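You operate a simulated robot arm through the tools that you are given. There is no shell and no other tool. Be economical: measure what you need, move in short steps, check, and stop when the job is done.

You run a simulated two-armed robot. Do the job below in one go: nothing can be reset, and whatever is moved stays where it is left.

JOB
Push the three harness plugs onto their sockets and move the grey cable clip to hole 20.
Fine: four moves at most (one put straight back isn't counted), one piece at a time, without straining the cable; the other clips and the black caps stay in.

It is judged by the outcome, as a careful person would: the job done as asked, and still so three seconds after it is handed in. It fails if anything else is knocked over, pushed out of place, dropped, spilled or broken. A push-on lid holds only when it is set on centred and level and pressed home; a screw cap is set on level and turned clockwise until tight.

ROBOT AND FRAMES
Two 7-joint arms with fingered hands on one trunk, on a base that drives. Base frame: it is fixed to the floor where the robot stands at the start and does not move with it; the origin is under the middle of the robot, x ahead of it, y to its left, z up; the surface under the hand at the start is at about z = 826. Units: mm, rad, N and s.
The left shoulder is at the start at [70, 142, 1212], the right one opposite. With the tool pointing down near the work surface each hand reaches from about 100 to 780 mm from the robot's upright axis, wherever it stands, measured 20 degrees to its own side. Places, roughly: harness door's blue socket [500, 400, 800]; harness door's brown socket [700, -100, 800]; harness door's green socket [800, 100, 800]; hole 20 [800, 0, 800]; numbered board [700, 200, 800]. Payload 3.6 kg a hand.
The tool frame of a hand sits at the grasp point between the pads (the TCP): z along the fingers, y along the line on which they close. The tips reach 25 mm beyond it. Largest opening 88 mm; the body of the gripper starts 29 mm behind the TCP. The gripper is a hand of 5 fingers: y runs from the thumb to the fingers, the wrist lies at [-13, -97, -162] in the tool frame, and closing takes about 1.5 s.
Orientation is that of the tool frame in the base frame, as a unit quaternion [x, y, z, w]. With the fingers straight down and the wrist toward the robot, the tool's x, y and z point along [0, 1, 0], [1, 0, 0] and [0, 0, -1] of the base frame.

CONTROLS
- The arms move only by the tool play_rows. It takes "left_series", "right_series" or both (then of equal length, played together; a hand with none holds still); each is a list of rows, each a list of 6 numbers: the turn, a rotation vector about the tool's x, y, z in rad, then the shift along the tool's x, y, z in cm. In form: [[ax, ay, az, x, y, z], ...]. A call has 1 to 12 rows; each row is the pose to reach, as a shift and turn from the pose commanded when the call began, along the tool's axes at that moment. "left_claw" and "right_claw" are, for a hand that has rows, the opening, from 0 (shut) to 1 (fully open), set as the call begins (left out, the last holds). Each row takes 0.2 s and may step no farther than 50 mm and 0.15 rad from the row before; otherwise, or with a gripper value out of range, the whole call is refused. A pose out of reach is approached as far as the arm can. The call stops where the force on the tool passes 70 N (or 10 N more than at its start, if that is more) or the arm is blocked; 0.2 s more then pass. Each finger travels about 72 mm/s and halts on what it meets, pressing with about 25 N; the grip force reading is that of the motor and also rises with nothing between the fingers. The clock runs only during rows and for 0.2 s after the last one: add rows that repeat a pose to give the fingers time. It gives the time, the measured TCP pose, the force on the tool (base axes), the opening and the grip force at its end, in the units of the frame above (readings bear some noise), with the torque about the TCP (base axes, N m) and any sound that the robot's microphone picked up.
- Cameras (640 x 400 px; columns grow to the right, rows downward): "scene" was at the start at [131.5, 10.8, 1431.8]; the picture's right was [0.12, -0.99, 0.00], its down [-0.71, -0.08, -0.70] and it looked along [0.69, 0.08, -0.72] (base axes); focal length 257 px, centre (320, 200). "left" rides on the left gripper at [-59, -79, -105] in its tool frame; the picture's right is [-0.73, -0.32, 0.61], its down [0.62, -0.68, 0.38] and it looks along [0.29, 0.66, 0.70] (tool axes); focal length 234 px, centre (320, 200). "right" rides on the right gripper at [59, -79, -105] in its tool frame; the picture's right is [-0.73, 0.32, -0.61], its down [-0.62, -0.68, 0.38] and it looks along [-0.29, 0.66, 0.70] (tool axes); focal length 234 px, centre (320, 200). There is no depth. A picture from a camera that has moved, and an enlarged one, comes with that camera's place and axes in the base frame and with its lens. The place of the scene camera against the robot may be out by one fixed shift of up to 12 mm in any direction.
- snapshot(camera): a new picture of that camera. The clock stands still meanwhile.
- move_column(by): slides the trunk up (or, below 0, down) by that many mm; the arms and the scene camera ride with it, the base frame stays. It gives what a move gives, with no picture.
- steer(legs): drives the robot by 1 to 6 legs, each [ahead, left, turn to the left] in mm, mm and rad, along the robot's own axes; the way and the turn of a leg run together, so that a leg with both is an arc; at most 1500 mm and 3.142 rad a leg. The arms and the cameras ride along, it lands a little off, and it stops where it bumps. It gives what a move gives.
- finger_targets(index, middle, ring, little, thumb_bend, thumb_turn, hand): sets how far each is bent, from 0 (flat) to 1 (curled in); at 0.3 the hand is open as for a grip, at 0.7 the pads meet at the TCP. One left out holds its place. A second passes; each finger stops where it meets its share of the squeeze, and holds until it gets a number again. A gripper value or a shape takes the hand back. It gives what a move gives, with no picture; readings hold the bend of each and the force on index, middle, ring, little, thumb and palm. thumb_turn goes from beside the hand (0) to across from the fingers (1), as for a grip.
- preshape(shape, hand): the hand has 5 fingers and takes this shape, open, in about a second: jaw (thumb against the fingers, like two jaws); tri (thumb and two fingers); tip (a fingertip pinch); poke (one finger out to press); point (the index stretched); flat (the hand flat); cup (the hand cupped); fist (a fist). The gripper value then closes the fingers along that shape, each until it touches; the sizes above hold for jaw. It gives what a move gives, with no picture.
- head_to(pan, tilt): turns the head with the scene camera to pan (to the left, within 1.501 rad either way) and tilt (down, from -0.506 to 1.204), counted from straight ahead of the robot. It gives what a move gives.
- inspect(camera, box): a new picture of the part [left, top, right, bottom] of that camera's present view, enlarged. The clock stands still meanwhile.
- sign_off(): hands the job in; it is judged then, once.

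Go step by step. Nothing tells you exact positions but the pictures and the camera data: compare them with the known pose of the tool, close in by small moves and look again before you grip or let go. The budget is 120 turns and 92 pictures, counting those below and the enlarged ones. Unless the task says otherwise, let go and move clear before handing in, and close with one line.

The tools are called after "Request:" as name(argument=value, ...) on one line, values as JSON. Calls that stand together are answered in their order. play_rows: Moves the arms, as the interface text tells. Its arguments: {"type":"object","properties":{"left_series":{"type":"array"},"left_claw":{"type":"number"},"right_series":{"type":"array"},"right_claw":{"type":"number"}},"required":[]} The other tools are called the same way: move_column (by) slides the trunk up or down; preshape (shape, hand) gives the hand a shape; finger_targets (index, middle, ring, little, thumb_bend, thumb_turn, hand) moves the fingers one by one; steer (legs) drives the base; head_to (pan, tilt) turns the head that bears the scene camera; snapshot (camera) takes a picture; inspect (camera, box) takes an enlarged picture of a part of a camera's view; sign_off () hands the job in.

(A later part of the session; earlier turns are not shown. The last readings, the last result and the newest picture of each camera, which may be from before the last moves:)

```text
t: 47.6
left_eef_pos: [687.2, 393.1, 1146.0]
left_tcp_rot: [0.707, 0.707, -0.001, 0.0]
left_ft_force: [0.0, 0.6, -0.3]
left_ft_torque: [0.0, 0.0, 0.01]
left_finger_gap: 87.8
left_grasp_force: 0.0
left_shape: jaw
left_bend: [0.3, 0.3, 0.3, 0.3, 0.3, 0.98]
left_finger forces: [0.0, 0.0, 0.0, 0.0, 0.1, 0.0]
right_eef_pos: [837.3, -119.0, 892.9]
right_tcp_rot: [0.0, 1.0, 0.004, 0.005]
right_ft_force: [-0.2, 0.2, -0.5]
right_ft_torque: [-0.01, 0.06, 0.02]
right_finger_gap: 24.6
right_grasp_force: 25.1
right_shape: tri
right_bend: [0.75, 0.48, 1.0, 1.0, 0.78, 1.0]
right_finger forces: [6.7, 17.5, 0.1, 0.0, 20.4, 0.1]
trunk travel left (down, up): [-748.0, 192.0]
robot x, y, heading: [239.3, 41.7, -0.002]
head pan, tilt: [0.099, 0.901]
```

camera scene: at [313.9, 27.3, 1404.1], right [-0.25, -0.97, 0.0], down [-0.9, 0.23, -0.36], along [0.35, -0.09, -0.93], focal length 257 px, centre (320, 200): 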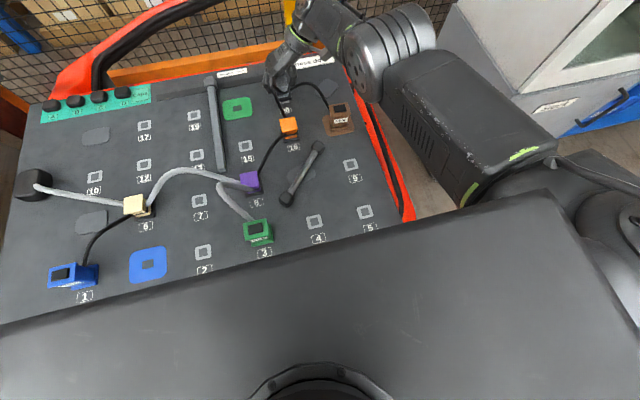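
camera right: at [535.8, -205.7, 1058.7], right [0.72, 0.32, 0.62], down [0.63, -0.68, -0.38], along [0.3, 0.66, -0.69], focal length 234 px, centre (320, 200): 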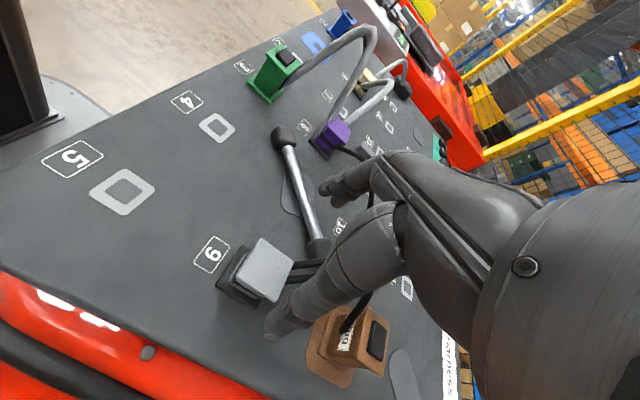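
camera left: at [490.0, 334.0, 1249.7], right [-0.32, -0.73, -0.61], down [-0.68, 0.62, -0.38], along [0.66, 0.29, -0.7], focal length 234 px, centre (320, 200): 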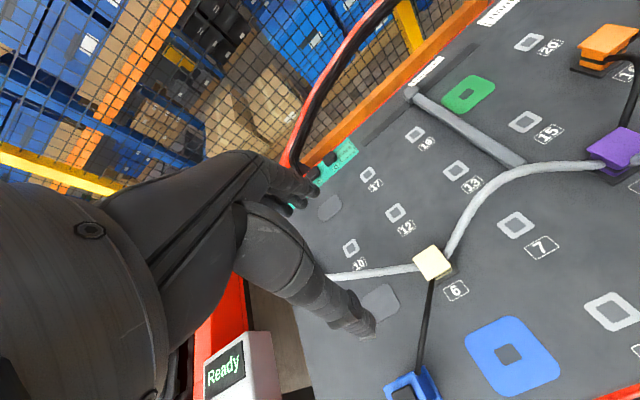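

Reachable. I'll square the clip's yaw here, then slide the base left.

Request:
play_rows(right_series=[[0, 0, -0.05, 0, 0, -0.5], [0, 0, -0.11, 0, 0, -0.5], [0, 0, -0.11, 0, 0, -0.5]])

Request:
steer(legs=[[0, 112, 0]])

Request:
inspect(camera="right", box=[220, 180, 400, 340])

```text
t: 48.4
left_eef_pos: [686.2, 393.8, 1146.6]
left_tcp_rot: [0.707, 0.707, 0.0, -0.001]
left_ft_force: [0.5, 0.6, 0.0]
left_ft_torque: [0.03, -0.01, 0.01]
left_finger_gap: 87.8
left_grasp_force: 0.1
left_shape: jaw
left_bend: [0.3, 0.3, 0.3, 0.3, 0.3, 0.98]
left_finger forces: [0.0, 0.0, 0.1, 0.2, 0.1, 0.0]
right_eef_pos: [838.9, -120.6, 896.6]
right_tcp_rot: [-0.056, 0.998, 0.004, 0.005]
right_ft_force: [0.1, -0.5, -1.0]
right_ft_torque: [-0.01, 0.02, 0.04]
right_finger_gap: 24.5
right_grasp_force: 25.2
right_shape: tri
right_bend: [0.75, 0.48, 1.0, 1.0, 0.78, 1.0]
right_finger forces: [6.6, 17.5, 0.0, 0.0, 20.4, 0.0]
trunk travel left (down, up): [-748.0, 192.0]
robot x, y, heading: [241.6, 39.8, 0.0]
head pan, tilt: [0.099, 0.901]
```

```text
t: 49.6
left_eef_pos: [686.6, 504.9, 1146.5]
left_tcp_rot: [0.707, 0.707, 0.0, -0.001]
left_ft_force: [-0.9, 0.2, -0.3]
left_ft_torque: [0.01, 0.0, 0.03]
left_finger_gap: 87.7
left_grasp_force: 0.1
left_shape: jaw
left_bend: [0.3, 0.3, 0.3, 0.3, 0.3, 0.98]
left_finger forces: [0.0, 0.0, 0.0, 0.1, 0.0, 0.0]
right_eef_pos: [837.7, -7.4, 895.7]
right_tcp_rot: [-0.055, 0.998, 0.005, 0.005]
right_ft_force: [-0.3, -0.7, -1.2]
right_ft_torque: [-0.02, -0.02, -0.06]
right_finger_gap: 24.5
right_grasp_force: 25.3
right_shape: tri
right_bend: [0.75, 0.48, 1.0, 1.0, 0.78, 1.0]
right_finger forces: [6.5, 17.5, 0.0, 0.1, 20.3, 0.0]
trunk travel left (down, up): [-748.0, 192.0]
robot x, y, heading: [241.9, 150.1, 0.0]
head pan, tilt: [0.099, 0.901]
```

```text
2.50 times, centred on (310, 260) of right
camera zoom: at [787.8, -92.6, 1000.8], right [0.68, 0.4, 0.62], down [0.7, -0.6, -0.38], along [0.22, 0.69, -0.69], focal length 585 px, centre (345, 50)
```

zoom: 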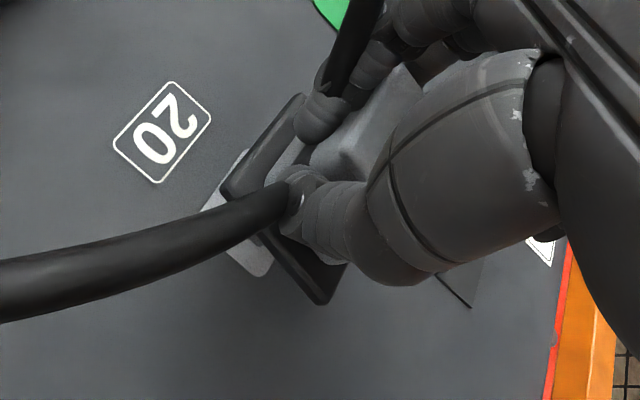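

Request:
play_rows(right_series=[[0, 0, -0.04, 0.15, -0.2, 0.6], [0, 0, -0.07, 0.27, -0.35, 1.2], [0, 0, -0.07, 0.27, -0.35, 1.7], [0, 0, -0.07, 0.27, -0.35, 1.7]])

Request:
inspect(camera="scene", box=[350, 170, 430, 230])

Request:
inspect(camera="right", box=[220, 180, 400, 340])

```text
t: 50.6
left_eef_pos: [688.2, 505.5, 1145.5]
left_tcp_rot: [0.708, 0.706, 0.0, -0.001]
left_ft_force: [-0.4, 0.8, 0.0]
left_ft_torque: [-0.01, -0.02, -0.01]
left_finger_gap: 87.8
left_grasp_force: 0.1
left_shape: jaw
left_bend: [0.3, 0.3, 0.3, 0.3, 0.3, 0.98]
left_finger forces: [0.0, 0.1, 0.0, 0.0, 0.0, 0.1]
right_eef_pos: [836.5, -9.9, 880.2]
right_tcp_rot: [-0.09, 0.996, 0.004, 0.006]
right_ft_force: [0.5, 0.2, -0.4]
right_ft_torque: [0.02, 0.0, 0.0]
right_finger_gap: 24.6
right_grasp_force: 24.9
right_shape: tri
right_bend: [0.75, 0.48, 1.0, 1.0, 0.78, 1.0]
right_finger forces: [6.5, 17.5, 0.0, 0.1, 20.3, 0.0]
trunk travel left (down, up): [-748.0, 192.0]
robot x, y, heading: [245.1, 152.7, 0.001]
head pan, tilt: [0.099, 0.901]
```

```text
6.67 times, centred on (390, 200) of scene
camera zoom: at [369.2, 160.6, 1423.8], right [0.1, -0.99, 0.0], down [-0.78, -0.08, -0.62], along [0.62, 0.06, -0.78], focal length 1712 px, centre (-147, 200)
```

zoom: 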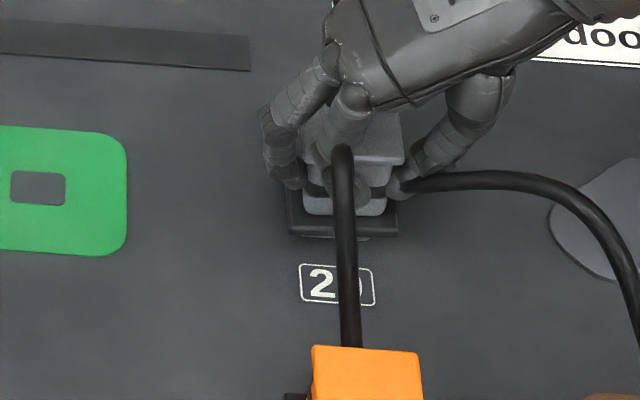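

```text
2.50 times, centred on (310, 260) of right
camera zoom: at [791.8, -99.3, 983.5], right [0.65, 0.44, 0.62], down [0.74, -0.55, -0.38], along [0.17, 0.7, -0.69], focal length 585 px, centre (345, 50)
```

zoom: 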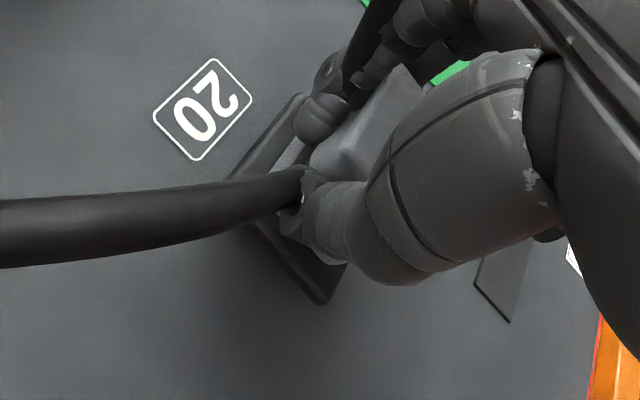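

Aligned within 1.5 mm. Lowering it into hole 20.

Request:
play_rows(right_series=[[0, 0, 0, -0.12, 0.1, 0.2], [0, 0, 0, -0.12, 0.1, 0.6], [0, 0, 0, -0.12, 0.1, 1.0], [0, 0, 0, -0.12, 0.1, 1.4], [0, 0, 0, -0.12, 0.1, 1.8], [0, 0, 0, -0.12, 0.1, 2.2]])

Request:
inspect(camera="scene", box=[350, 170, 430, 230])

```text
t: 52.0
left_eef_pos: [680.3, 505.9, 1148.3]
left_tcp_rot: [0.707, 0.707, 0.002, 0.002]
left_ft_force: [0.2, -0.1, 0.6]
left_ft_torque: [0.03, -0.01, 0.02]
left_finger_gap: 87.8
left_grasp_force: 0.0
left_shape: jaw
left_bend: [0.3, 0.3, 0.3, 0.3, 0.3, 0.98]
left_finger forces: [0.0, 0.1, 0.0, 0.0, 0.0, 0.0]
right_eef_pos: [833.9, -9.5, 864.4]
right_tcp_rot: [-0.09, 0.996, 0.005, 0.011]
right_ft_force: [-2.5, -3.5, 37.4]
right_ft_torque: [0.21, -0.08, 0.06]
right_finger_gap: 28.3
right_grasp_force: 24.4
right_shape: tri
right_bend: [0.76, 0.48, 1.0, 1.0, 0.78, 1.0]
right_finger forces: [10.1, 22.0, 0.0, 0.0, 26.7, 0.0]
trunk travel left (down, up): [-748.0, 192.0]
robot x, y, heading: [241.6, 152.8, -0.007]
head pan, tilt: [0.099, 0.901]
```

```text
6.67 times, centred on (390, 200) of scene
camera zoom: at [361.6, 162.2, 1425.1], right [0.1, -0.99, 0.0], down [-0.78, -0.08, -0.63], along [0.62, 0.06, -0.78], focal length 1712 px, centre (-147, 200)
```

zoom: 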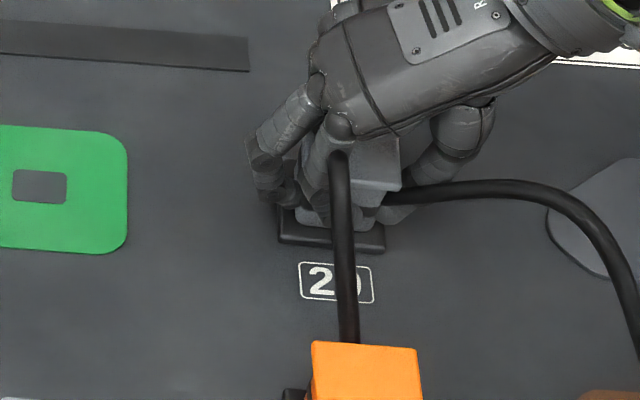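

The clip sits on hole 20. I'll ease, open and lift clear.

Request:
play_rows(right_series=[[0, 0, 0, 0, 0, -0.6], [0, 0, 0, 0, 0, -0.6], [0, 0, 0, 0, 0, -0.6], [0, 0, 0, 0, 0, -0.6], [0, 0, 0, 0, 0, -0.6], [0, 0, 0, 0, 0, -0.6]], right_claw=1)

Request:
play_rows(right_series=[[0, 0, 0, 0, 0, -1.5], [0, 0, 0, 0, 0, -3.5], [0, 0, 0, 0, 0, -6.0], [0, 0, 0, 0, 0, -9.0], [0, 0, 0, 0, 0, -9.0]])

Request:
inspect(camera="scene", box=[350, 170, 450, 245])

```text
t: 53.4
left_eef_pos: [685.9, 506.5, 1146.1]
left_tcp_rot: [0.707, 0.707, 0.0, 0.0]
left_ft_force: [0.6, 0.0, 0.5]
left_ft_torque: [0.01, 0.01, 0.01]
left_finger_gap: 87.9
left_grasp_force: 0.0
left_shape: jaw
left_bend: [0.3, 0.3, 0.3, 0.3, 0.3, 0.98]
left_finger forces: [0.0, 0.0, 0.0, 0.1, 0.0, 0.0]
right_eef_pos: [837.0, -9.9, 862.9]
right_tcp_rot: [-0.09, 0.996, 0.003, 0.005]
right_ft_force: [-0.6, -0.3, 0.0]
right_ft_torque: [-0.02, -0.04, -0.03]
right_finger_gap: 87.6
right_grasp_force: 0.1
right_shape: tri
right_bend: [0.3, 0.3, 0.99, 0.99, 0.3, 0.98]
right_finger forces: [0.0, 0.0, 0.1, 0.0, 0.1, 0.0]
trunk travel left (down, up): [-748.0, 192.0]
robot x, y, heading: [243.7, 151.8, 0.001]
head pan, tilt: [0.099, 0.901]
```

```text
t: 54.6
left_eef_pos: [686.8, 506.4, 1146.4]
left_tcp_rot: [0.707, 0.707, 0.0, 0.0]
left_ft_force: [0.2, 1.4, -0.1]
left_ft_torque: [0.01, -0.02, 0.01]
left_finger_gap: 87.8
left_grasp_force: 0.1
left_shape: jaw
left_bend: [0.3, 0.3, 0.3, 0.3, 0.3, 0.98]
left_finger forces: [0.0, 0.0, 0.1, 0.1, 0.0, 0.0]
right_eef_pos: [836.2, -9.7, 955.0]
right_tcp_rot: [-0.09, 0.996, 0.004, 0.005]
right_ft_force: [0.5, 0.0, -0.3]
right_ft_torque: [0.0, 0.01, -0.03]
right_finger_gap: 87.6
right_grasp_force: 0.1
right_shape: tri
right_bend: [0.3, 0.3, 0.99, 0.99, 0.3, 0.98]
right_finger forces: [0.0, 0.0, 0.0, 0.0, 0.0, 0.0]
trunk travel left (down, up): [-748.0, 192.0]
robot x, y, heading: [241.4, 153.0, -0.003]
head pan, tilt: [0.099, 0.901]
```

```text
5.33 times, centred on (400, 208) of scene
camera zoom: at [369.4, 161.1, 1423.8], right [0.1, -0.99, 0.0], down [-0.78, -0.08, -0.62], along [0.62, 0.06, -0.78], focal length 1370 px, centre (-107, 160)
```

zoom: 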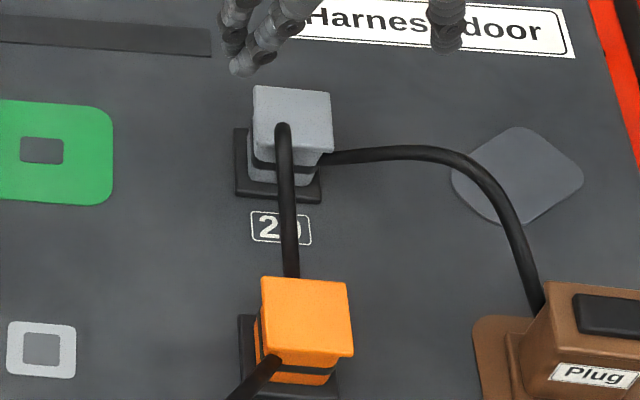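

The grey clip sits square in hole 20. A light press on its top will confirm it's home.

Request:
play_rows(right_series=[[0, 0, 0, -1.1, 0.6, 0], [0, 0, 0, -1.1, 0.6, 0], [0, 0, 0, -1.1, 0.6, 0], [0, 0, 0, -1.1, 0.6, 0], [0, 0, 0, -1.1, 0.6, 0], [0, 0, 0, -1.1, 0.6, 0], [0, 0, 0, -1.1, 0.6, 2], [0, 0, 0, -1.1, 0.6, 4], [0, 0, 0, -1.1, 0.6, 5.2], [0, 0, 0, -1.1, 0.6, 6.0], [0, 0, 0, -1.1, 0.6, 6.6], [0, 0, 0, -1.1, 0.6, 7.0]], right_claw=0)

Request:
play_rows(right_series=[[0, 0, 0, 0, 0, -2], [0, 0, 0, 0, 0, -5], [0, 0, 0, 0, 0, -8], [0, 0, 0, 2, -4, -11], [0, 0, 0, 4, -8, -14], [0, 0, 0, 6, -12, -16], [0, 0, 0, 7, -16, -16]])

Request:
inspect(camera="scene", box=[350, 170, 450, 245])

```text
t: 57.2
left_eef_pos: [681.6, 505.0, 1148.0]
left_tcp_rot: [0.707, 0.707, 0.001, 0.002]
left_ft_force: [-0.5, 0.4, -0.2]
left_ft_torque: [-0.02, 0.0, -0.03]
left_finger_gap: 87.5
left_grasp_force: 0.0
left_shape: jaw
left_bend: [0.3, 0.3, 0.3, 0.3, 0.3, 0.98]
left_finger forces: [0.0, 0.0, 0.0, 0.0, 0.0, 0.0]
right_eef_pos: [847.3, 0.1, 895.9]
right_tcp_rot: [-0.088, 0.996, 0.01, 0.015]
right_ft_force: [-6.3, -3.7, 38.1]
right_ft_torque: [-0.16, 0.14, -0.02]
right_finger_gap: 0.0
right_grasp_force: 25.3
right_shape: tri
right_bend: [0.7, 0.7, 1.0, 1.0, 0.35, 1.0]
right_finger forces: [0.0, 0.1, 0.1, 0.0, 55.2, 0.0]
trunk travel left (down, up): [-748.0, 192.0]
robot x, y, heading: [244.1, 157.9, 0.009]
head pan, tilt: [0.099, 0.901]
stopped in row 12 (right hand): the force on the tool passed its limit at 72 N (the readings are from after the stop); the commanded pose is now the measured one
```

```text
refused: row 4 steps farther than a row can; nothing moved
```

```text
5.33 times, centred on (400, 208) of scene
camera zoom: at [363.2, 161.2, 1424.4], right [0.1, -1.0, 0.0], down [-0.78, -0.08, -0.62], along [0.62, 0.06, -0.78], focal length 1370 px, centre (-107, 160)
```

zoom: 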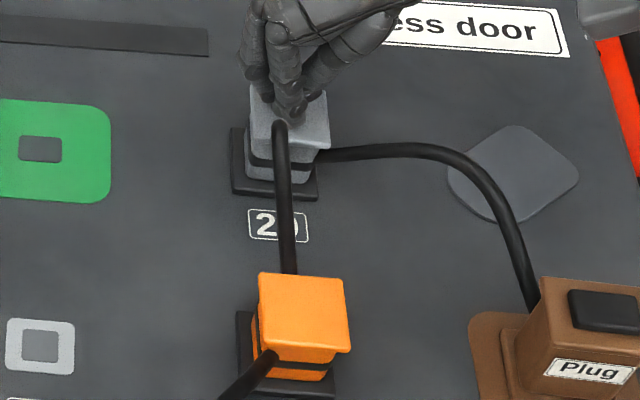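

The clip is firm at 72 N. Next I retract the right hand up and slide the base right to about y≈0, so the left hand can handle green and blue from a good posture.

Request:
play_rows(right_series=[[0, 0, 0, 0, 0, -3], [0, 0, 0, 0, 0, -7], [0, 0, 0, 0, 0, -11], [0, 0, 0, 2, -2, -14.5], [0, 0, 0, 4.5, -4.5, -17.5], [0, 0, 0, 7.5, -7.5, -19], [0, 0, 0, 10.5, -10, -20], [0, 0, 0, 13.5, -12.5, -20], [0, 0, 0, 16, -15, -20]], right_claw=1)

Request:
steer(legs=[[0, -150, 0]])

Request:
snapshot(camera="scene")

```text
t: 59.2
left_eef_pos: [685.4, 506.0, 1146.6]
left_tcp_rot: [0.707, 0.707, 0.001, 0.0]
left_ft_force: [-0.2, 0.1, 0.1]
left_ft_torque: [0.01, -0.01, 0.0]
left_finger_gap: 87.6
left_grasp_force: 0.1
left_shape: jaw
left_bend: [0.3, 0.3, 0.3, 0.3, 0.3, 0.98]
left_finger forces: [0.0, 0.1, 0.0, 0.0, 0.0, 0.0]
right_eef_pos: [712.6, -180.8, 1086.1]
right_tcp_rot: [-0.089, 0.996, 0.008, 0.012]
right_ft_force: [1.0, -0.3, 0.3]
right_ft_torque: [-0.02, -0.01, 0.03]
right_finger_gap: 87.6
right_grasp_force: 0.1
right_shape: tri
right_bend: [0.3, 0.3, 0.99, 0.99, 0.3, 0.98]
right_finger forces: [0.0, 0.1, 0.1, 0.0, 0.0, 0.0]
trunk travel left (down, up): [-748.0, 192.0]
robot x, y, heading: [238.9, 151.2, 0.002]
head pan, tilt: [0.099, 0.901]
```

```text
t: 60.6
left_eef_pos: [687.3, 357.2, 1145.8]
left_tcp_rot: [0.707, 0.707, -0.001, 0.001]
left_ft_force: [0.2, -0.2, 0.4]
left_ft_torque: [0.01, 0.03, -0.01]
left_finger_gap: 87.8
left_grasp_force: 0.1
left_shape: jaw
left_bend: [0.3, 0.3, 0.3, 0.3, 0.3, 0.98]
left_finger forces: [0.0, 0.0, 0.0, 0.1, 0.1, 0.0]
right_eef_pos: [714.2, -327.8, 1085.9]
right_tcp_rot: [-0.089, 0.996, 0.006, 0.011]
right_ft_force: [-0.5, 0.7, -0.1]
right_ft_torque: [0.02, -0.02, 0.02]
right_finger_gap: 87.8
right_grasp_force: 0.1
right_shape: tri
right_bend: [0.3, 0.3, 0.99, 0.99, 0.3, 0.98]
right_finger forces: [0.0, 0.0, 0.0, 0.0, 0.1, 0.0]
trunk travel left (down, up): [-748.0, 192.0]
robot x, y, heading: [243.7, 4.3, -0.001]
head pan, tilt: [0.099, 0.901]
```

```text
28 pictures are left
camera scene: at [369.1, 12.9, 1423.8], right [0.1, -0.99, 0.0], down [-0.78, -0.08, -0.62], along [0.62, 0.06, -0.78], focal length 257 px, centre (320, 200)
```

scene: 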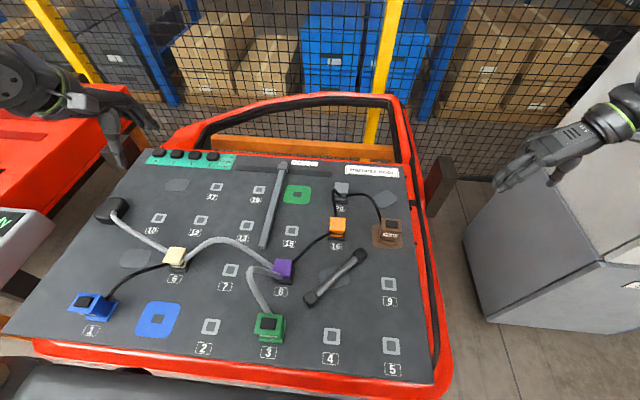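

Everything is in place so far. Now I bring the left hand, turned with thumb on the left, over the green plug at about (478, 121).

Request:
play_rows(left_series=[[0, 0, 0.143, -2.1, -1.9, 1.3], [0, 0, 0.286, -4.3, -3.9, 2.7], [0, 0, 0.428, -6.4, -5.8, 4.0], [0, 0, 0.571, -8.6, -7.8, 5.3], [0, 0, 0.714, -10.7, -9.7, 6.6], [0, 0, 0.857, -12.9, -11.7, 8.0], [0, 0, 1.0, -15.0, -13.6, 9.3], [0, 0, 1.142, -17.2, -15.6, 10.6], [0, 0, 1.285, -19.3, -17.5, 11.9], [0, 0, 1.428, -21.5, -19.5, 13.3], [0, 0, 1.571, -23.6, -21.4, 14.6], [0, 0, 1.571, -23.6, -21.4, 14.6]])

Request:
snapshot(camera="left")

Request:
inspect(camera="scene", box=[210, 250, 340, 350])

```text
t: 63.2
left_eef_pos: [531.2, 120.8, 983.4]
left_tcp_rot: [1.0, -0.001, 0.0, 0.0]
left_ft_force: [0.3, 0.2, 0.7]
left_ft_torque: [0.01, -0.02, 0.0]
left_finger_gap: 87.5
left_grasp_force: 0.1
left_shape: jaw
left_bend: [0.3, 0.3, 0.3, 0.3, 0.3, 0.98]
left_finger forces: [0.1, 0.0, 0.0, 0.0, 0.0, 0.0]
left hand out of reach, approached as far as the arm can: row 6, 7, 8, 9, 10, 11, 12
right_eef_pos: [714.7, -330.7, 1085.3]
right_tcp_rot: [-0.089, 0.996, 0.007, 0.01]
right_ft_force: [0.2, -0.3, -0.2]
right_ft_torque: [0.0, 0.0, -0.02]
right_finger_gap: 87.8
right_grasp_force: 0.0
right_shape: tri
right_bend: [0.3, 0.3, 0.99, 0.99, 0.3, 0.98]
right_finger forces: [0.0, 0.0, 0.0, 0.0, 0.0, 0.0]
trunk travel left (down, up): [-748.0, 192.0]
robot x, y, heading: [240.3, 2.4, 0.001]
head pan, tilt: [0.099, 0.901]
```

```text
27 pictures are left
camera left: at [473.2, 199.5, 1087.9], right [-0.73, 0.32, -0.61], down [0.63, 0.68, -0.38], along [0.29, -0.66, -0.7], focal length 234 px, centre (320, 200)
```

left: 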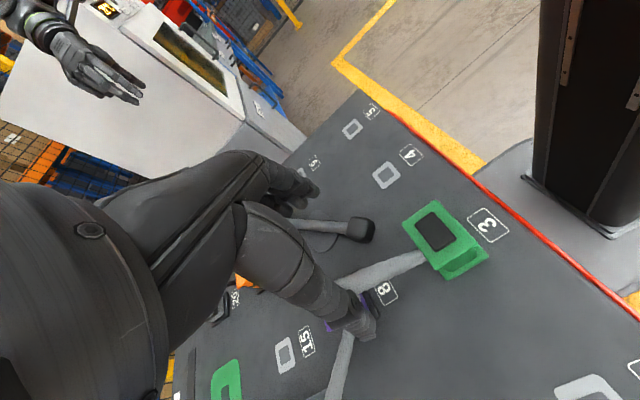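

```text
4.00 times, centred on (275, 300) of scene
camera zoom: at [368.8, 10.9, 1423.9], right [0.1, -1.0, 0.0], down [-0.78, -0.08, -0.62], along [0.62, 0.06, -0.78], focal length 1027 px, centre (500, -200)
```

zoom: 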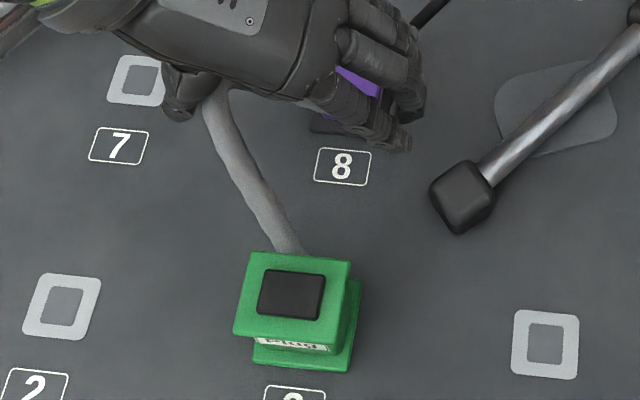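

Too close for this pose, so I'll raise the hand and back the base off 105 mm for the pick-up.

Request:
play_rows(left_series=[[0, 0, 0, 0, 0, -3], [0, 0, 0, 0, 0, -6], [0, 0, 0, 0, 0, -6]])

Request:
steer(legs=[[-110, 0, 0]])

```text
t: 64.0
left_eef_pos: [541.0, 121.9, 1043.2]
left_tcp_rot: [1.0, 0.0, 0.0, 0.0]
left_ft_force: [-1.0, 0.2, 1.0]
left_ft_torque: [0.0, -0.01, -0.02]
left_finger_gap: 87.8
left_grasp_force: 0.1
left_shape: jaw
left_bend: [0.3, 0.3, 0.3, 0.3, 0.3, 0.98]
left_finger forces: [0.0, 0.0, 0.0, 0.0, 0.0, 0.0]
left hand out of reach, approached as far as the arm can: row 1, 2, 3
right_eef_pos: [713.9, -329.9, 1083.6]
right_tcp_rot: [-0.089, 0.996, 0.007, 0.01]
right_ft_force: [-0.2, 0.1, 0.4]
right_ft_torque: [-0.02, 0.02, -0.03]
right_finger_gap: 87.7
right_grasp_force: 0.0
right_shape: tri
right_bend: [0.3, 0.3, 0.99, 0.99, 0.3, 0.98]
right_finger forces: [0.0, 0.1, 0.1, 0.1, 0.0, 0.0]
trunk travel left (down, up): [-748.0, 192.0]
robot x, y, heading: [242.2, 3.0, -0.001]
head pan, tilt: [0.099, 0.901]
```

```text
t: 65.2
left_eef_pos: [433.6, 122.7, 1042.8]
left_tcp_rot: [1.0, 0.0, -0.001, -0.001]
left_ft_force: [0.8, 0.8, 0.1]
left_ft_torque: [-0.05, -0.03, 0.0]
left_finger_gap: 87.4
left_grasp_force: 0.0
left_shape: jaw
left_bend: [0.3, 0.3, 0.3, 0.3, 0.3, 0.98]
left_finger forces: [0.0, 0.0, 0.0, 0.1, 0.0, 0.1]
right_eef_pos: [606.8, -329.9, 1083.9]
right_tcp_rot: [-0.09, 0.996, 0.007, 0.01]
right_ft_force: [-0.2, -0.6, 0.5]
right_ft_torque: [0.01, -0.01, 0.01]
right_finger_gap: 87.8
right_grasp_force: 0.0
right_shape: tri
right_bend: [0.3, 0.3, 0.99, 0.99, 0.3, 0.98]
right_finger forces: [0.1, 0.1, 0.1, 0.0, 0.0, 0.1]
trunk travel left (down, up): [-748.0, 192.0]
robot x, y, heading: [131.2, -0.4, -0.003]
head pan, tilt: [0.099, 0.901]
```

Request:
play_rows(left_series=[[0, 0, 0, 1.5, 0, 2], [0, 0, 0, 3.7, 0, 5], [0, 0, 0, 3.7, 0, 8.5], [0, 0, 0, 3.7, 0, 11.3], [0, 0, 0, 3.7, 0, 11.3]])

Request:
snapshot(camera="left")

```text
t: 66.4
left_eef_pos: [469.8, 120.3, 929.9]
left_tcp_rot: [1.0, 0.0, -0.001, 0.001]
left_ft_force: [0.7, 0.4, -0.3]
left_ft_torque: [0.0, 0.0, -0.02]
left_finger_gap: 87.8
left_grasp_force: 0.1
left_shape: jaw
left_bend: [0.3, 0.3, 0.3, 0.3, 0.3, 0.98]
left_finger forces: [0.1, 0.0, 0.2, 0.0, 0.0, 0.1]
right_eef_pos: [604.8, -329.7, 1084.3]
right_tcp_rot: [-0.088, 0.996, 0.007, 0.011]
right_ft_force: [0.0, -0.4, -0.3]
right_ft_torque: [-0.04, 0.01, -0.02]
right_finger_gap: 87.8
right_grasp_force: 0.1
right_shape: tri
right_bend: [0.3, 0.3, 0.99, 0.99, 0.3, 0.98]
right_finger forces: [0.1, 0.0, 0.0, 0.1, 0.1, 0.0]
trunk travel left (down, up): [-748.0, 192.0]
robot x, y, heading: [133.8, 3.4, -0.002]
head pan, tilt: [0.099, 0.901]
```

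```text
25 pictures are left
camera left: at [410.6, 199.6, 1033.7], right [-0.73, 0.32, -0.61], down [0.62, 0.68, -0.38], along [0.29, -0.66, -0.7], focal length 234 px, centre (320, 200)
```

left: 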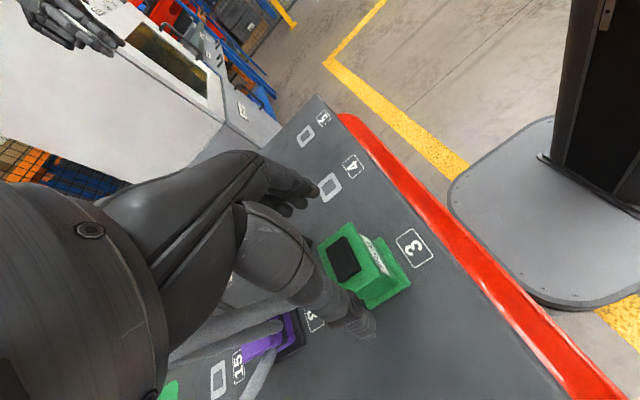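

The green plug is centred under the hand. Descend and grip.

Request:
play_rows(left_series=[[0, 0, 0, 0, 0, 2.0], [0, 0, 0, 0, 0, 4.0], [0, 0, 0, 0, 0, 5.2], [0, 0, 0, 0, 0, 6.1], [0, 0, 0, 0, 0, 6.1]])

Request:
play_rows(left_series=[[0, 0, 0, 0, 0, 0], [0, 0, 0, 0, 0, 0], [0, 0, 0, 0, 0, 0], [0, 0, 0, 0, 0, 0], [0, 0, 0, 0, 0, 0], [0, 0, 0, 0, 0, 0], [0, 0, 0, 0, 0, 0], [0, 0, 0, 0, 0, 0]], left_claw=0.2)

Request:
inspect(camera="scene", box=[230, 180, 350, 300])

```text
t: 67.6
left_eef_pos: [469.1, 122.8, 869.1]
left_tcp_rot: [1.0, 0.0, -0.001, 0.001]
left_ft_force: [-0.2, -0.2, 0.1]
left_ft_torque: [-0.01, 0.0, 0.02]
left_finger_gap: 87.8
left_grasp_force: 0.0
left_shape: jaw
left_bend: [0.3, 0.3, 0.3, 0.3, 0.3, 0.98]
left_finger forces: [0.0, 0.1, 0.1, 0.0, 0.0, 0.0]
right_eef_pos: [605.8, -330.5, 1084.4]
right_tcp_rot: [-0.089, 0.996, 0.007, 0.011]
right_ft_force: [-0.6, -0.7, -0.4]
right_ft_torque: [0.02, 0.01, 0.0]
right_finger_gap: 87.6
right_grasp_force: 0.1
right_shape: tri
right_bend: [0.3, 0.3, 0.99, 0.99, 0.3, 0.98]
right_finger forces: [0.0, 0.0, 0.0, 0.1, 0.0, 0.0]
trunk travel left (down, up): [-748.0, 192.0]
robot x, y, heading: [132.4, 2.8, 0.003]
head pan, tilt: [0.099, 0.901]
```

```text
t: 69.4
left_eef_pos: [469.1, 122.2, 870.2]
left_tcp_rot: [1.0, 0.0, 0.001, 0.0]
left_ft_force: [1.5, -0.3, -0.4]
left_ft_torque: [-0.01, -0.02, -0.05]
left_finger_gap: 38.4
left_grasp_force: 25.3
left_shape: jaw
left_bend: [0.74, 0.45, 0.42, 0.47, 0.73, 1.0]
left_finger forces: [12.2, 7.1, 2.9, 0.0, 22.2, 0.0]
right_eef_pos: [605.8, -330.1, 1084.8]
right_tcp_rot: [-0.089, 0.996, 0.007, 0.011]
right_ft_force: [0.3, -0.4, 0.1]
right_ft_torque: [0.01, 0.01, -0.01]
right_finger_gap: 87.5
right_grasp_force: 0.1
right_shape: tri
right_bend: [0.3, 0.3, 0.99, 0.99, 0.3, 0.98]
right_finger forces: [0.0, 0.0, 0.1, 0.1, 0.0, 0.1]
trunk travel left (down, up): [-748.0, 192.0]
robot x, y, heading: [129.9, 2.2, -0.006]
head pan, tilt: [0.099, 0.901]
```

```text
3.33 times, centred on (290, 240) of scene
camera zoom: at [260.1, 10.6, 1423.8], right [0.1, -0.99, 0.0], down [-0.78, -0.08, -0.62], along [0.62, 0.06, -0.78], focal length 856 px, centre (420, 67)
```

zoom: 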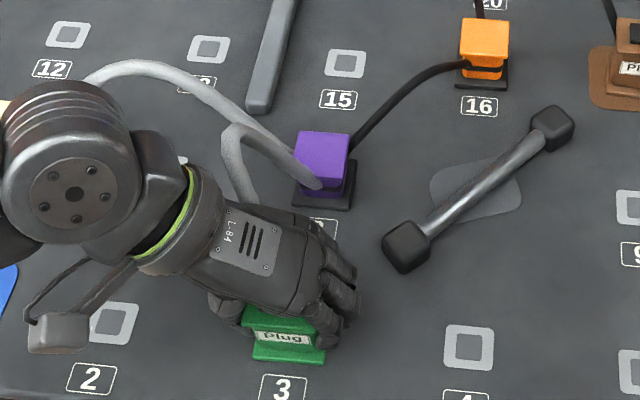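

Gripped. Lift and carry forward over the purple clip as far as the arm comfortably reaches.

Request:
play_rows(left_series=[[0, 0, 0, 0, 0, -1.5], [0, 0, 0, 0, 0, -4.5], [0, 0, 0, 0, 0, -8], [0, 0, 0, 2.5, 0, -9.5], [0, 0, 0, 6, 0, -9.5], [0, 0, 0, 9.5, 0, -9.5], [0, 0, 0, 13, 0, -9.5], [0, 0, 0, 16.5, 0, -9.5], [0, 0, 0, 20, 0, -9.5], [0, 0, 0, 23.5, 0, -9.5], [0, 0, 0, 26, 0, -9.5], [0, 0, 0, 26, 0, -9.5]])

Request:
inspect(camera="scene", box=[220, 120, 380, 260])

```text
t: 72.0
left_eef_pos: [729.5, 122.1, 963.4]
left_tcp_rot: [1.0, 0.001, 0.001, 0.001]
left_ft_force: [-0.1, 0.1, -0.6]
left_ft_torque: [0.02, -0.03, 0.01]
left_finger_gap: 38.3
left_grasp_force: 25.0
left_shape: jaw
left_bend: [0.74, 0.46, 0.43, 0.47, 0.73, 1.0]
left_finger forces: [13.1, 6.7, 3.0, 0.0, 22.9, 0.0]
right_eef_pos: [605.6, -329.7, 1085.0]
right_tcp_rot: [-0.09, 0.996, 0.007, 0.01]
right_ft_force: [0.4, -0.3, 0.1]
right_ft_torque: [-0.02, 0.03, -0.01]
right_finger_gap: 87.9
right_grasp_force: 0.0
right_shape: tri
right_bend: [0.3, 0.3, 0.99, 0.99, 0.3, 0.98]
right_finger forces: [0.0, 0.0, 0.1, 0.0, 0.0, 0.0]
trunk travel left (down, up): [-748.0, 192.0]
robot x, y, heading: [131.8, 3.6, 0.002]
head pan, tilt: [0.099, 0.901]
```

```text
2.86 times, centred on (300, 190) of scene
camera zoom: at [259.7, 11.0, 1423.9], right [0.1, -0.99, 0.0], down [-0.78, -0.08, -0.62], along [0.62, 0.06, -0.78], focal length 734 px, centre (377, 229)
```

zoom: 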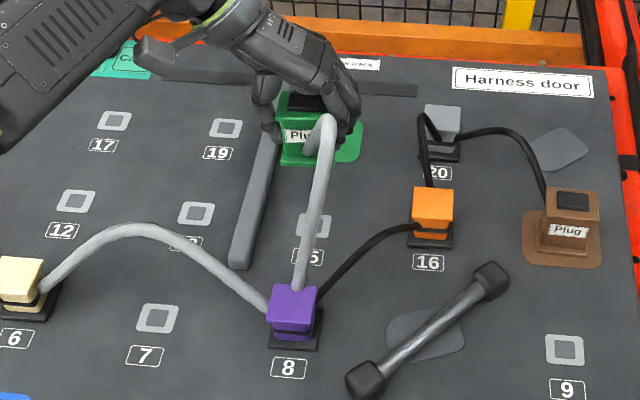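

Plenty of cable slack. Now drive the base forward and slightly right.

Request:
steer(legs=[[110, -40, 0]])

Request:
play_rows(left_series=[[0, 0, 0, 0, -2.0, 0], [0, 0, 0, -0.2, -4.2, 1], [0, 0, 0, -0.2, -4.2, 3], [0, 0, 0, -0.2, -4.2, 3]])

Request:
inspect(camera="left", box=[270, 160, 450, 340])

Request:
inspect(camera="scene", box=[250, 150, 340, 230])

```text
t: 73.2
left_eef_pos: [839.3, 82.1, 964.2]
left_tcp_rot: [1.0, 0.0, 0.0, -0.001]
left_ft_force: [-0.8, 0.1, -0.3]
left_ft_torque: [-0.02, 0.02, 0.01]
left_finger_gap: 37.8
left_grasp_force: 24.8
left_shape: jaw
left_bend: [0.74, 0.46, 0.43, 0.47, 0.73, 1.0]
left_finger forces: [13.1, 6.7, 2.9, 0.1, 22.9, 0.0]
right_eef_pos: [713.9, -370.2, 1085.2]
right_tcp_rot: [-0.089, 0.996, 0.007, 0.012]
right_ft_force: [-0.2, -0.8, -0.1]
right_ft_torque: [0.0, -0.02, 0.02]
right_finger_gap: 87.7
right_grasp_force: 0.1
right_shape: tri
right_bend: [0.3, 0.3, 0.99, 0.99, 0.3, 0.98]
right_finger forces: [0.0, 0.1, 0.0, 0.0, 0.0, 0.0]
trunk travel left (down, up): [-748.0, 192.0]
robot x, y, heading: [243.2, -39.2, 0.002]
head pan, tilt: [0.099, 0.901]
```

```text
t: 74.2
left_eef_pos: [836.5, 125.3, 933.8]
left_tcp_rot: [1.0, 0.0, 0.0, 0.0]
left_ft_force: [-0.2, 0.1, -0.9]
left_ft_torque: [0.04, 0.03, 0.01]
left_finger_gap: 38.3
left_grasp_force: 25.1
left_shape: jaw
left_bend: [0.74, 0.46, 0.43, 0.47, 0.73, 1.0]
left_finger forces: [13.1, 6.8, 2.9, 0.0, 22.8, 0.1]
right_eef_pos: [715.7, -370.4, 1085.1]
right_tcp_rot: [-0.089, 0.996, 0.006, 0.011]
right_ft_force: [-0.9, -0.1, 0.1]
right_ft_torque: [-0.02, -0.01, -0.01]
right_finger_gap: 87.7
right_grasp_force: 0.0
right_shape: tri
right_bend: [0.3, 0.3, 0.99, 0.99, 0.3, 0.98]
right_finger forces: [0.0, 0.0, 0.0, 0.1, 0.0, 0.0]
trunk travel left (down, up): [-748.0, 192.0]
robot x, y, heading: [245.3, -36.1, -0.002]
head pan, tilt: [0.099, 0.901]
```

```text
2.22 times, centred on (360, 250) of left
camera zoom: at [778.7, 203.4, 1038.0], right [-0.73, 0.32, -0.61], down [0.62, 0.68, -0.38], along [0.29, -0.66, -0.7], focal length 520 px, centre (231, 89)
```

zoom: 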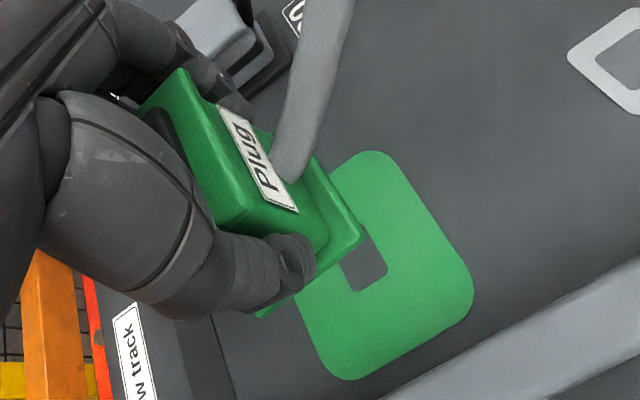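

```text
5.00 times, centred on (295, 190) of scene
camera zoom: at [370.1, -29.1, 1423.9], right [0.1, -0.99, 0.0], down [-0.78, -0.08, -0.62], along [0.62, 0.06, -0.78], focal length 1284 px, centre (445, 250)
```

zoom: 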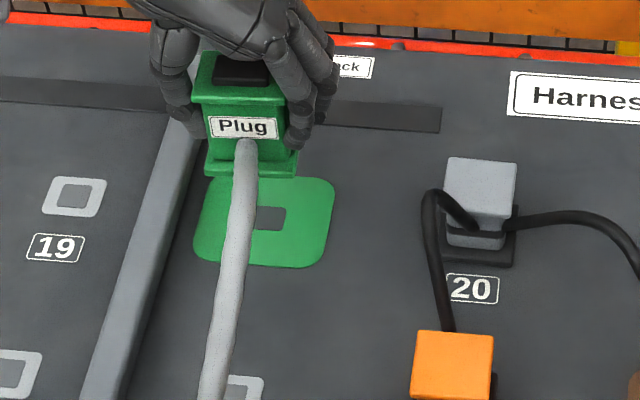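

Nearly centred. I'll shift about 2.5 mm left, lower close to the socket and re-measure.

Request:
play_rows(left_series=[[0, 0, 0, 0, -0.25, 2], [0, 0, 0, 0, -0.25, 3.5], [0, 0, 0, 0, -0.25, 4.8], [0, 0, 0, 0, -0.25, 4.8]])

Request:
inspect(camera="left", box=[270, 160, 450, 340])

Request:
inspect(camera="scene", box=[260, 160, 330, 220])

```text
t: 75.2
left_eef_pos: [837.9, 128.0, 885.5]
left_tcp_rot: [1.0, 0.0, 0.0, 0.0]
left_ft_force: [-0.9, -0.1, -1.1]
left_ft_torque: [-0.03, -0.04, 0.04]
left_finger_gap: 38.1
left_grasp_force: 24.5
left_shape: jaw
left_bend: [0.74, 0.46, 0.43, 0.47, 0.73, 1.0]
left_finger forces: [13.1, 6.8, 2.9, 0.1, 23.0, 0.1]
right_eef_pos: [716.4, -369.5, 1083.6]
right_tcp_rot: [-0.089, 0.996, 0.008, 0.01]
right_ft_force: [1.2, 0.4, 0.2]
right_ft_torque: [0.02, 0.03, 0.03]
right_finger_gap: 87.7
right_grasp_force: 0.0
right_shape: tri
right_bend: [0.3, 0.3, 0.99, 0.99, 0.3, 0.98]
right_finger forces: [0.0, 0.1, 0.1, 0.1, 0.0, 0.0]
trunk travel left (down, up): [-748.0, 192.0]
robot x, y, heading: [239.0, -39.6, 0.001]
head pan, tilt: [0.099, 0.901]
```

```text
2.22 times, centred on (360, 250) of left
camera zoom: at [778.9, 206.5, 989.7], right [-0.73, 0.32, -0.61], down [0.62, 0.68, -0.38], along [0.29, -0.66, -0.7], focal length 520 px, centre (231, 89)
```

zoom: 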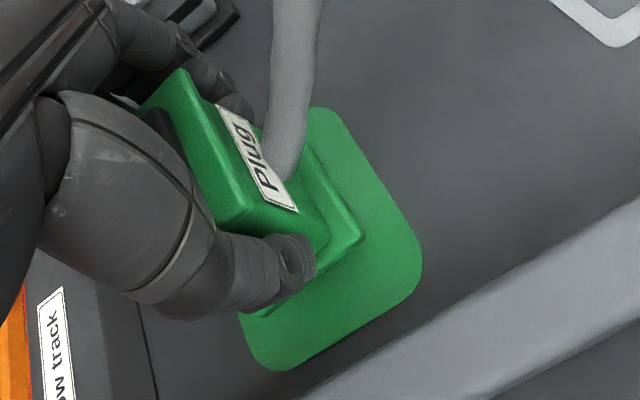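

```text
6.67 times, centred on (295, 190) of scene
camera zoom: at [370.7, -29.4, 1423.8], right [0.1, -0.99, 0.0], down [-0.78, -0.08, -0.62], along [0.62, 0.06, -0.78], focal length 1712 px, centre (487, 267)
```

zoom: 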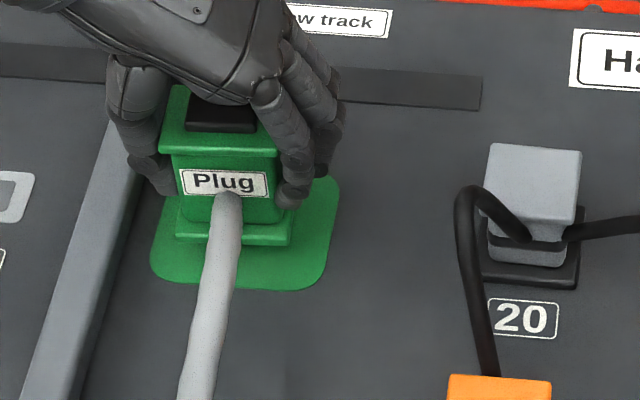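

Small correction (+1.5 mm x, -0.9 mm y), then lower onto the green socket.

Request:
play_rows(left_series=[[0, 0, 0, 0.15, 0.09, 0.5], [0, 0, 0, 0.15, 0.09, 1.0], [0, 0, 0, 0.15, 0.09, 1.3], [0, 0, 0, 0.15, 0.09, 1.6], [0, 0, 0, 0.15, 0.09, 1.9], [0, 0, 0, 0.15, 0.09, 2.2], [0, 0, 0, 0.15, 0.09, 2.2]])

Request:
inspect(camera="scene", box=[260, 160, 330, 220])

```text
t: 76.8
left_eef_pos: [838.3, 126.5, 867.4]
left_tcp_rot: [1.0, 0.0, 0.002, 0.0]
left_ft_force: [7.2, 4.5, 24.0]
left_ft_torque: [0.08, -0.2, 0.1]
left_finger_gap: 39.7
left_grasp_force: 25.2
left_shape: jaw
left_bend: [0.74, 0.46, 0.43, 0.47, 0.73, 1.0]
left_finger forces: [12.8, 7.4, 3.2, 0.0, 27.2, 0.1]
right_eef_pos: [714.0, -370.8, 1085.5]
right_tcp_rot: [-0.089, 0.996, 0.007, 0.013]
right_ft_force: [0.5, 0.0, 0.3]
right_ft_torque: [0.03, 0.01, 0.0]
right_finger_gap: 87.8
right_grasp_force: 0.0
right_shape: tri
right_bend: [0.3, 0.3, 0.99, 0.99, 0.3, 0.98]
right_finger forces: [0.0, 0.0, 0.1, 0.1, 0.0, 0.0]
trunk travel left (down, up): [-748.0, 192.0]
robot x, y, heading: [245.3, -39.3, 0.003]
head pan, tilt: [0.099, 0.901]
```

```text
6.67 times, centred on (295, 190) of scene
camera zoom: at [367.8, -29.7, 1424.4], right [0.1, -0.99, 0.0], down [-0.78, -0.08, -0.62], along [0.62, 0.06, -0.78], focal length 1712 px, centre (487, 267)
```

zoom: 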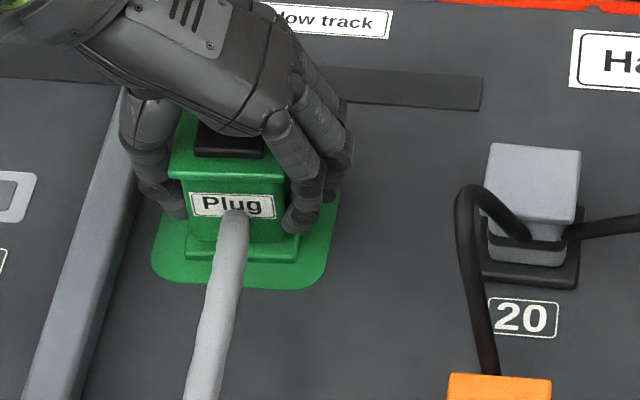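

Centred with even gaps. Press home.

Request:
play_rows(left_series=[[0, 0, 0, 0, 0, 0.4], [0, 0, 0, 0, 0, 0.8], [0, 0, 0, 0, 0, 1.2], [0, 0, 0, 0, 0, 1.5]])

Request:
play_rows(left_series=[[0, 0, 0, 0, 0, -0.8], [0, 0, 0, 0, 0, -0.8], [0, 0, 0, 0, 0, -0.8], [0, 0, 0, 0, 0, -0.8], [0, 0, 0, 0, 0, -0.8], [0, 0, 0, 0, 0, -0.8]], left_claw=1)

Request:
play_rows(left_series=[[0, 0, 0, 0, 0, -1.5], [0, 0, 0, 0, 0, -4.0], [0, 0, 0, 0, 0, -8.0], [0, 0, 0, 0, 0, -11.0], [0, 0, 0, 0, 0, -11.0]])

Request:
inspect(camera="scene", box=[260, 160, 330, 220])

```text
t: 77.8
left_eef_pos: [836.1, 122.9, 855.0]
left_tcp_rot: [1.0, 0.001, 0.006, 0.0]
left_ft_force: [4.4, 5.2, 58.0]
left_ft_torque: [-0.18, -0.02, 0.03]
left_finger_gap: 40.0
left_grasp_force: 24.7
left_shape: jaw
left_bend: [0.76, 0.46, 0.45, 0.47, 0.73, 1.0]
left_finger forces: [44.0, 10.6, 2.9, 0.1, 29.4, 0.0]
right_eef_pos: [708.8, -371.1, 1088.1]
right_tcp_rot: [-0.089, 0.996, 0.008, 0.015]
right_ft_force: [0.4, -1.0, 1.2]
right_ft_torque: [0.0, 0.0, 0.0]
right_finger_gap: 87.7
right_grasp_force: 0.1
right_shape: tri
right_bend: [0.3, 0.3, 0.99, 0.99, 0.3, 0.98]
right_finger forces: [0.0, 0.0, 0.0, 0.0, 0.1, 0.1]
trunk travel left (down, up): [-748.0, 192.0]
robot x, y, heading: [242.8, -36.4, -0.0]
head pan, tilt: [0.099, 0.901]
```

```text
t: 79.2
left_eef_pos: [839.4, 126.3, 857.0]
left_tcp_rot: [1.0, 0.0, 0.0, -0.001]
left_ft_force: [-1.3, -2.5, -1.3]
left_ft_torque: [-0.17, 0.01, 0.05]
left_finger_gap: 83.5
left_grasp_force: 0.0
left_shape: jaw
left_bend: [0.3, 0.3, 0.3, 0.3, 0.36, 0.97]
left_finger forces: [0.0, 0.0, 0.1, 0.0, 3.6, 0.0]
right_eef_pos: [715.1, -370.5, 1084.8]
right_tcp_rot: [-0.089, 0.996, 0.007, 0.011]
right_ft_force: [0.7, 0.0, -0.4]
right_ft_torque: [-0.02, 0.02, -0.02]
right_finger_gap: 87.4
right_grasp_force: 0.1
right_shape: tri
right_bend: [0.3, 0.3, 0.99, 0.99, 0.3, 0.98]
right_finger forces: [0.0, 0.0, 0.0, 0.1, 0.0, 0.0]
trunk travel left (down, up): [-748.0, 192.0]
robot x, y, heading: [242.2, -37.7, 0.002]
head pan, tilt: [0.099, 0.901]
```

```text
t: 80.4
left_eef_pos: [838.4, 125.9, 966.9]
left_tcp_rot: [1.0, 0.0, 0.001, 0.0]
left_ft_force: [-0.5, -0.7, 0.1]
left_ft_torque: [0.02, 0.02, 0.01]
left_finger_gap: 87.3
left_grasp_force: 0.0
left_shape: jaw
left_bend: [0.3, 0.3, 0.3, 0.3, 0.3, 0.98]
left_finger forces: [0.1, 0.0, 0.0, 0.0, 0.0, 0.0]
right_eef_pos: [715.6, -370.9, 1084.8]
right_tcp_rot: [-0.088, 0.996, 0.007, 0.011]
right_ft_force: [0.5, -0.3, -0.5]
right_ft_torque: [0.01, 0.0, -0.02]
right_finger_gap: 87.7
right_grasp_force: 0.0
right_shape: tri
right_bend: [0.3, 0.3, 0.99, 0.99, 0.3, 0.98]
right_finger forces: [0.1, 0.0, 0.2, 0.0, 0.1, 0.0]
trunk travel left (down, up): [-748.0, 192.0]
robot x, y, heading: [242.8, -36.9, -0.002]
head pan, tilt: [0.099, 0.901]
```

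```text
6.67 times, centred on (295, 190) of scene
camera zoom: at [370.9, -29.4, 1423.8], right [0.1, -0.99, 0.0], down [-0.78, -0.08, -0.62], along [0.62, 0.06, -0.78], focal length 1712 px, centre (487, 267)
```

zoom: 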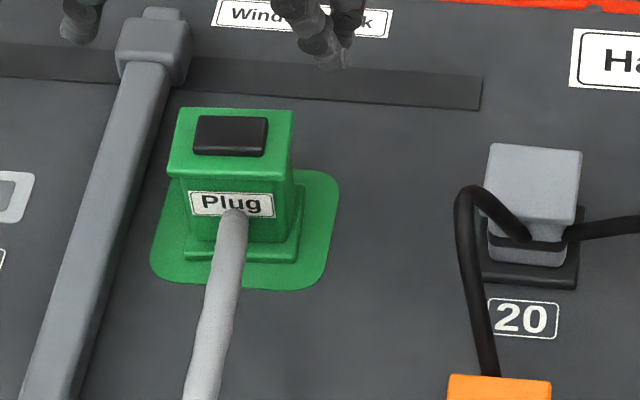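

Centred and level. Press its top as with the brown one.

Request:
play_rows(left_series=[[0, 0, 0, 0.4, 0, 0], [0, 0, 0, 0.4, 0, 0], [0, 0, 0, 0.4, 0, 0], [0, 0, 0, 0.4, 0, 0], [0, 0, 0, 0.4, 0, 0], [0, 0, 0, 0.4, 0, 0], [0, 0, 0, 0.4, 0, 2.5], [0, 0, 0, 0.4, 0, 4.5], [0, 0, 0, 0.4, 0, 5.5], [0, 0, 0, 0.4, 0, 6.1], [0, 0, 0, 0.4, 0, 6.6], [0, 0, 0, 0.4, 0, 7.0]], left_claw=0)

Request:
play_rows(left_series=[[0, 0, 0, 0, 0, -3], [0, 0, 0, 0, 0, -6.5], [0, 0, 0, -1, 0, -10], [0, 0, 0, -4, 0, -12.5], [0, 0, 0, -8, -2, -14], [0, 0, 0, -12, -4, -14]], left_claw=1)

Request:
inspect(camera="scene", box=[260, 160, 330, 220])

```text
t: 82.9
left_eef_pos: [845.0, 123.5, 913.1]
left_tcp_rot: [1.0, 0.001, 0.011, 0.008]
left_ft_force: [-9.9, -0.9, 37.8]
left_ft_torque: [-0.04, 0.37, -0.04]
left_finger_gap: 0.2
left_grasp_force: 25.3
left_shape: jaw
left_bend: [0.7, 0.7, 0.7, 0.7, 0.38, 1.0]
left_finger forces: [40.4, 0.0, 0.0, 0.0, 0.0, 0.1]
right_eef_pos: [711.6, -370.7, 1085.8]
right_tcp_rot: [-0.09, 0.996, 0.006, 0.014]
right_ft_force: [0.2, 0.6, 0.2]
right_ft_torque: [0.02, 0.02, 0.0]
right_finger_gap: 87.7
right_grasp_force: 0.1
right_shape: tri
right_bend: [0.3, 0.3, 0.99, 0.99, 0.3, 0.98]
right_finger forces: [0.0, 0.0, 0.1, 0.1, 0.0, 0.1]
trunk travel left (down, up): [-748.0, 192.0]
robot x, y, heading: [242.2, -39.8, 0.002]
head pan, tilt: [0.099, 0.901]
stopped in row 12 (left hand): the force on the tool passed its limit at 74 N (the readings are from after the stop); the commanded pose is now the measured one
```

```text
t: 84.3
left_eef_pos: [725.1, 168.2, 1044.1]
left_tcp_rot: [1.0, 0.002, 0.007, 0.004]
left_ft_force: [-0.1, 0.0, -0.3]
left_ft_torque: [-0.06, 0.01, 0.05]
left_finger_gap: 87.8
left_grasp_force: 0.0
left_shape: jaw
left_bend: [0.3, 0.3, 0.3, 0.3, 0.3, 0.98]
left_finger forces: [0.0, 0.0, 0.1, 0.1, 0.0, 0.0]
right_eef_pos: [714.0, -368.6, 1085.4]
right_tcp_rot: [-0.088, 0.996, 0.006, 0.011]
right_ft_force: [-0.1, -0.1, -0.3]
right_ft_torque: [-0.04, -0.02, 0.02]
right_finger_gap: 87.7
right_grasp_force: 0.2
right_shape: tri
right_bend: [0.3, 0.3, 0.99, 0.99, 0.3, 0.98]
right_finger forces: [0.0, 0.0, 0.0, 0.1, 0.1, 0.0]
trunk travel left (down, up): [-748.0, 192.0]
robot x, y, heading: [246.9, -39.9, 0.002]
head pan, tilt: [0.099, 0.901]
```

```text
6.67 times, centred on (295, 190) of scene
camera zoom: at [369.3, -28.2, 1424.0], right [0.1, -0.99, 0.0], down [-0.78, -0.08, -0.62], along [0.62, 0.06, -0.78], focal length 1712 px, centre (487, 267)
```

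zoom: 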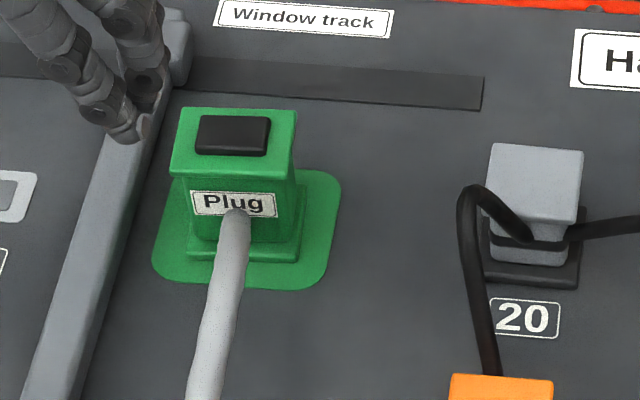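

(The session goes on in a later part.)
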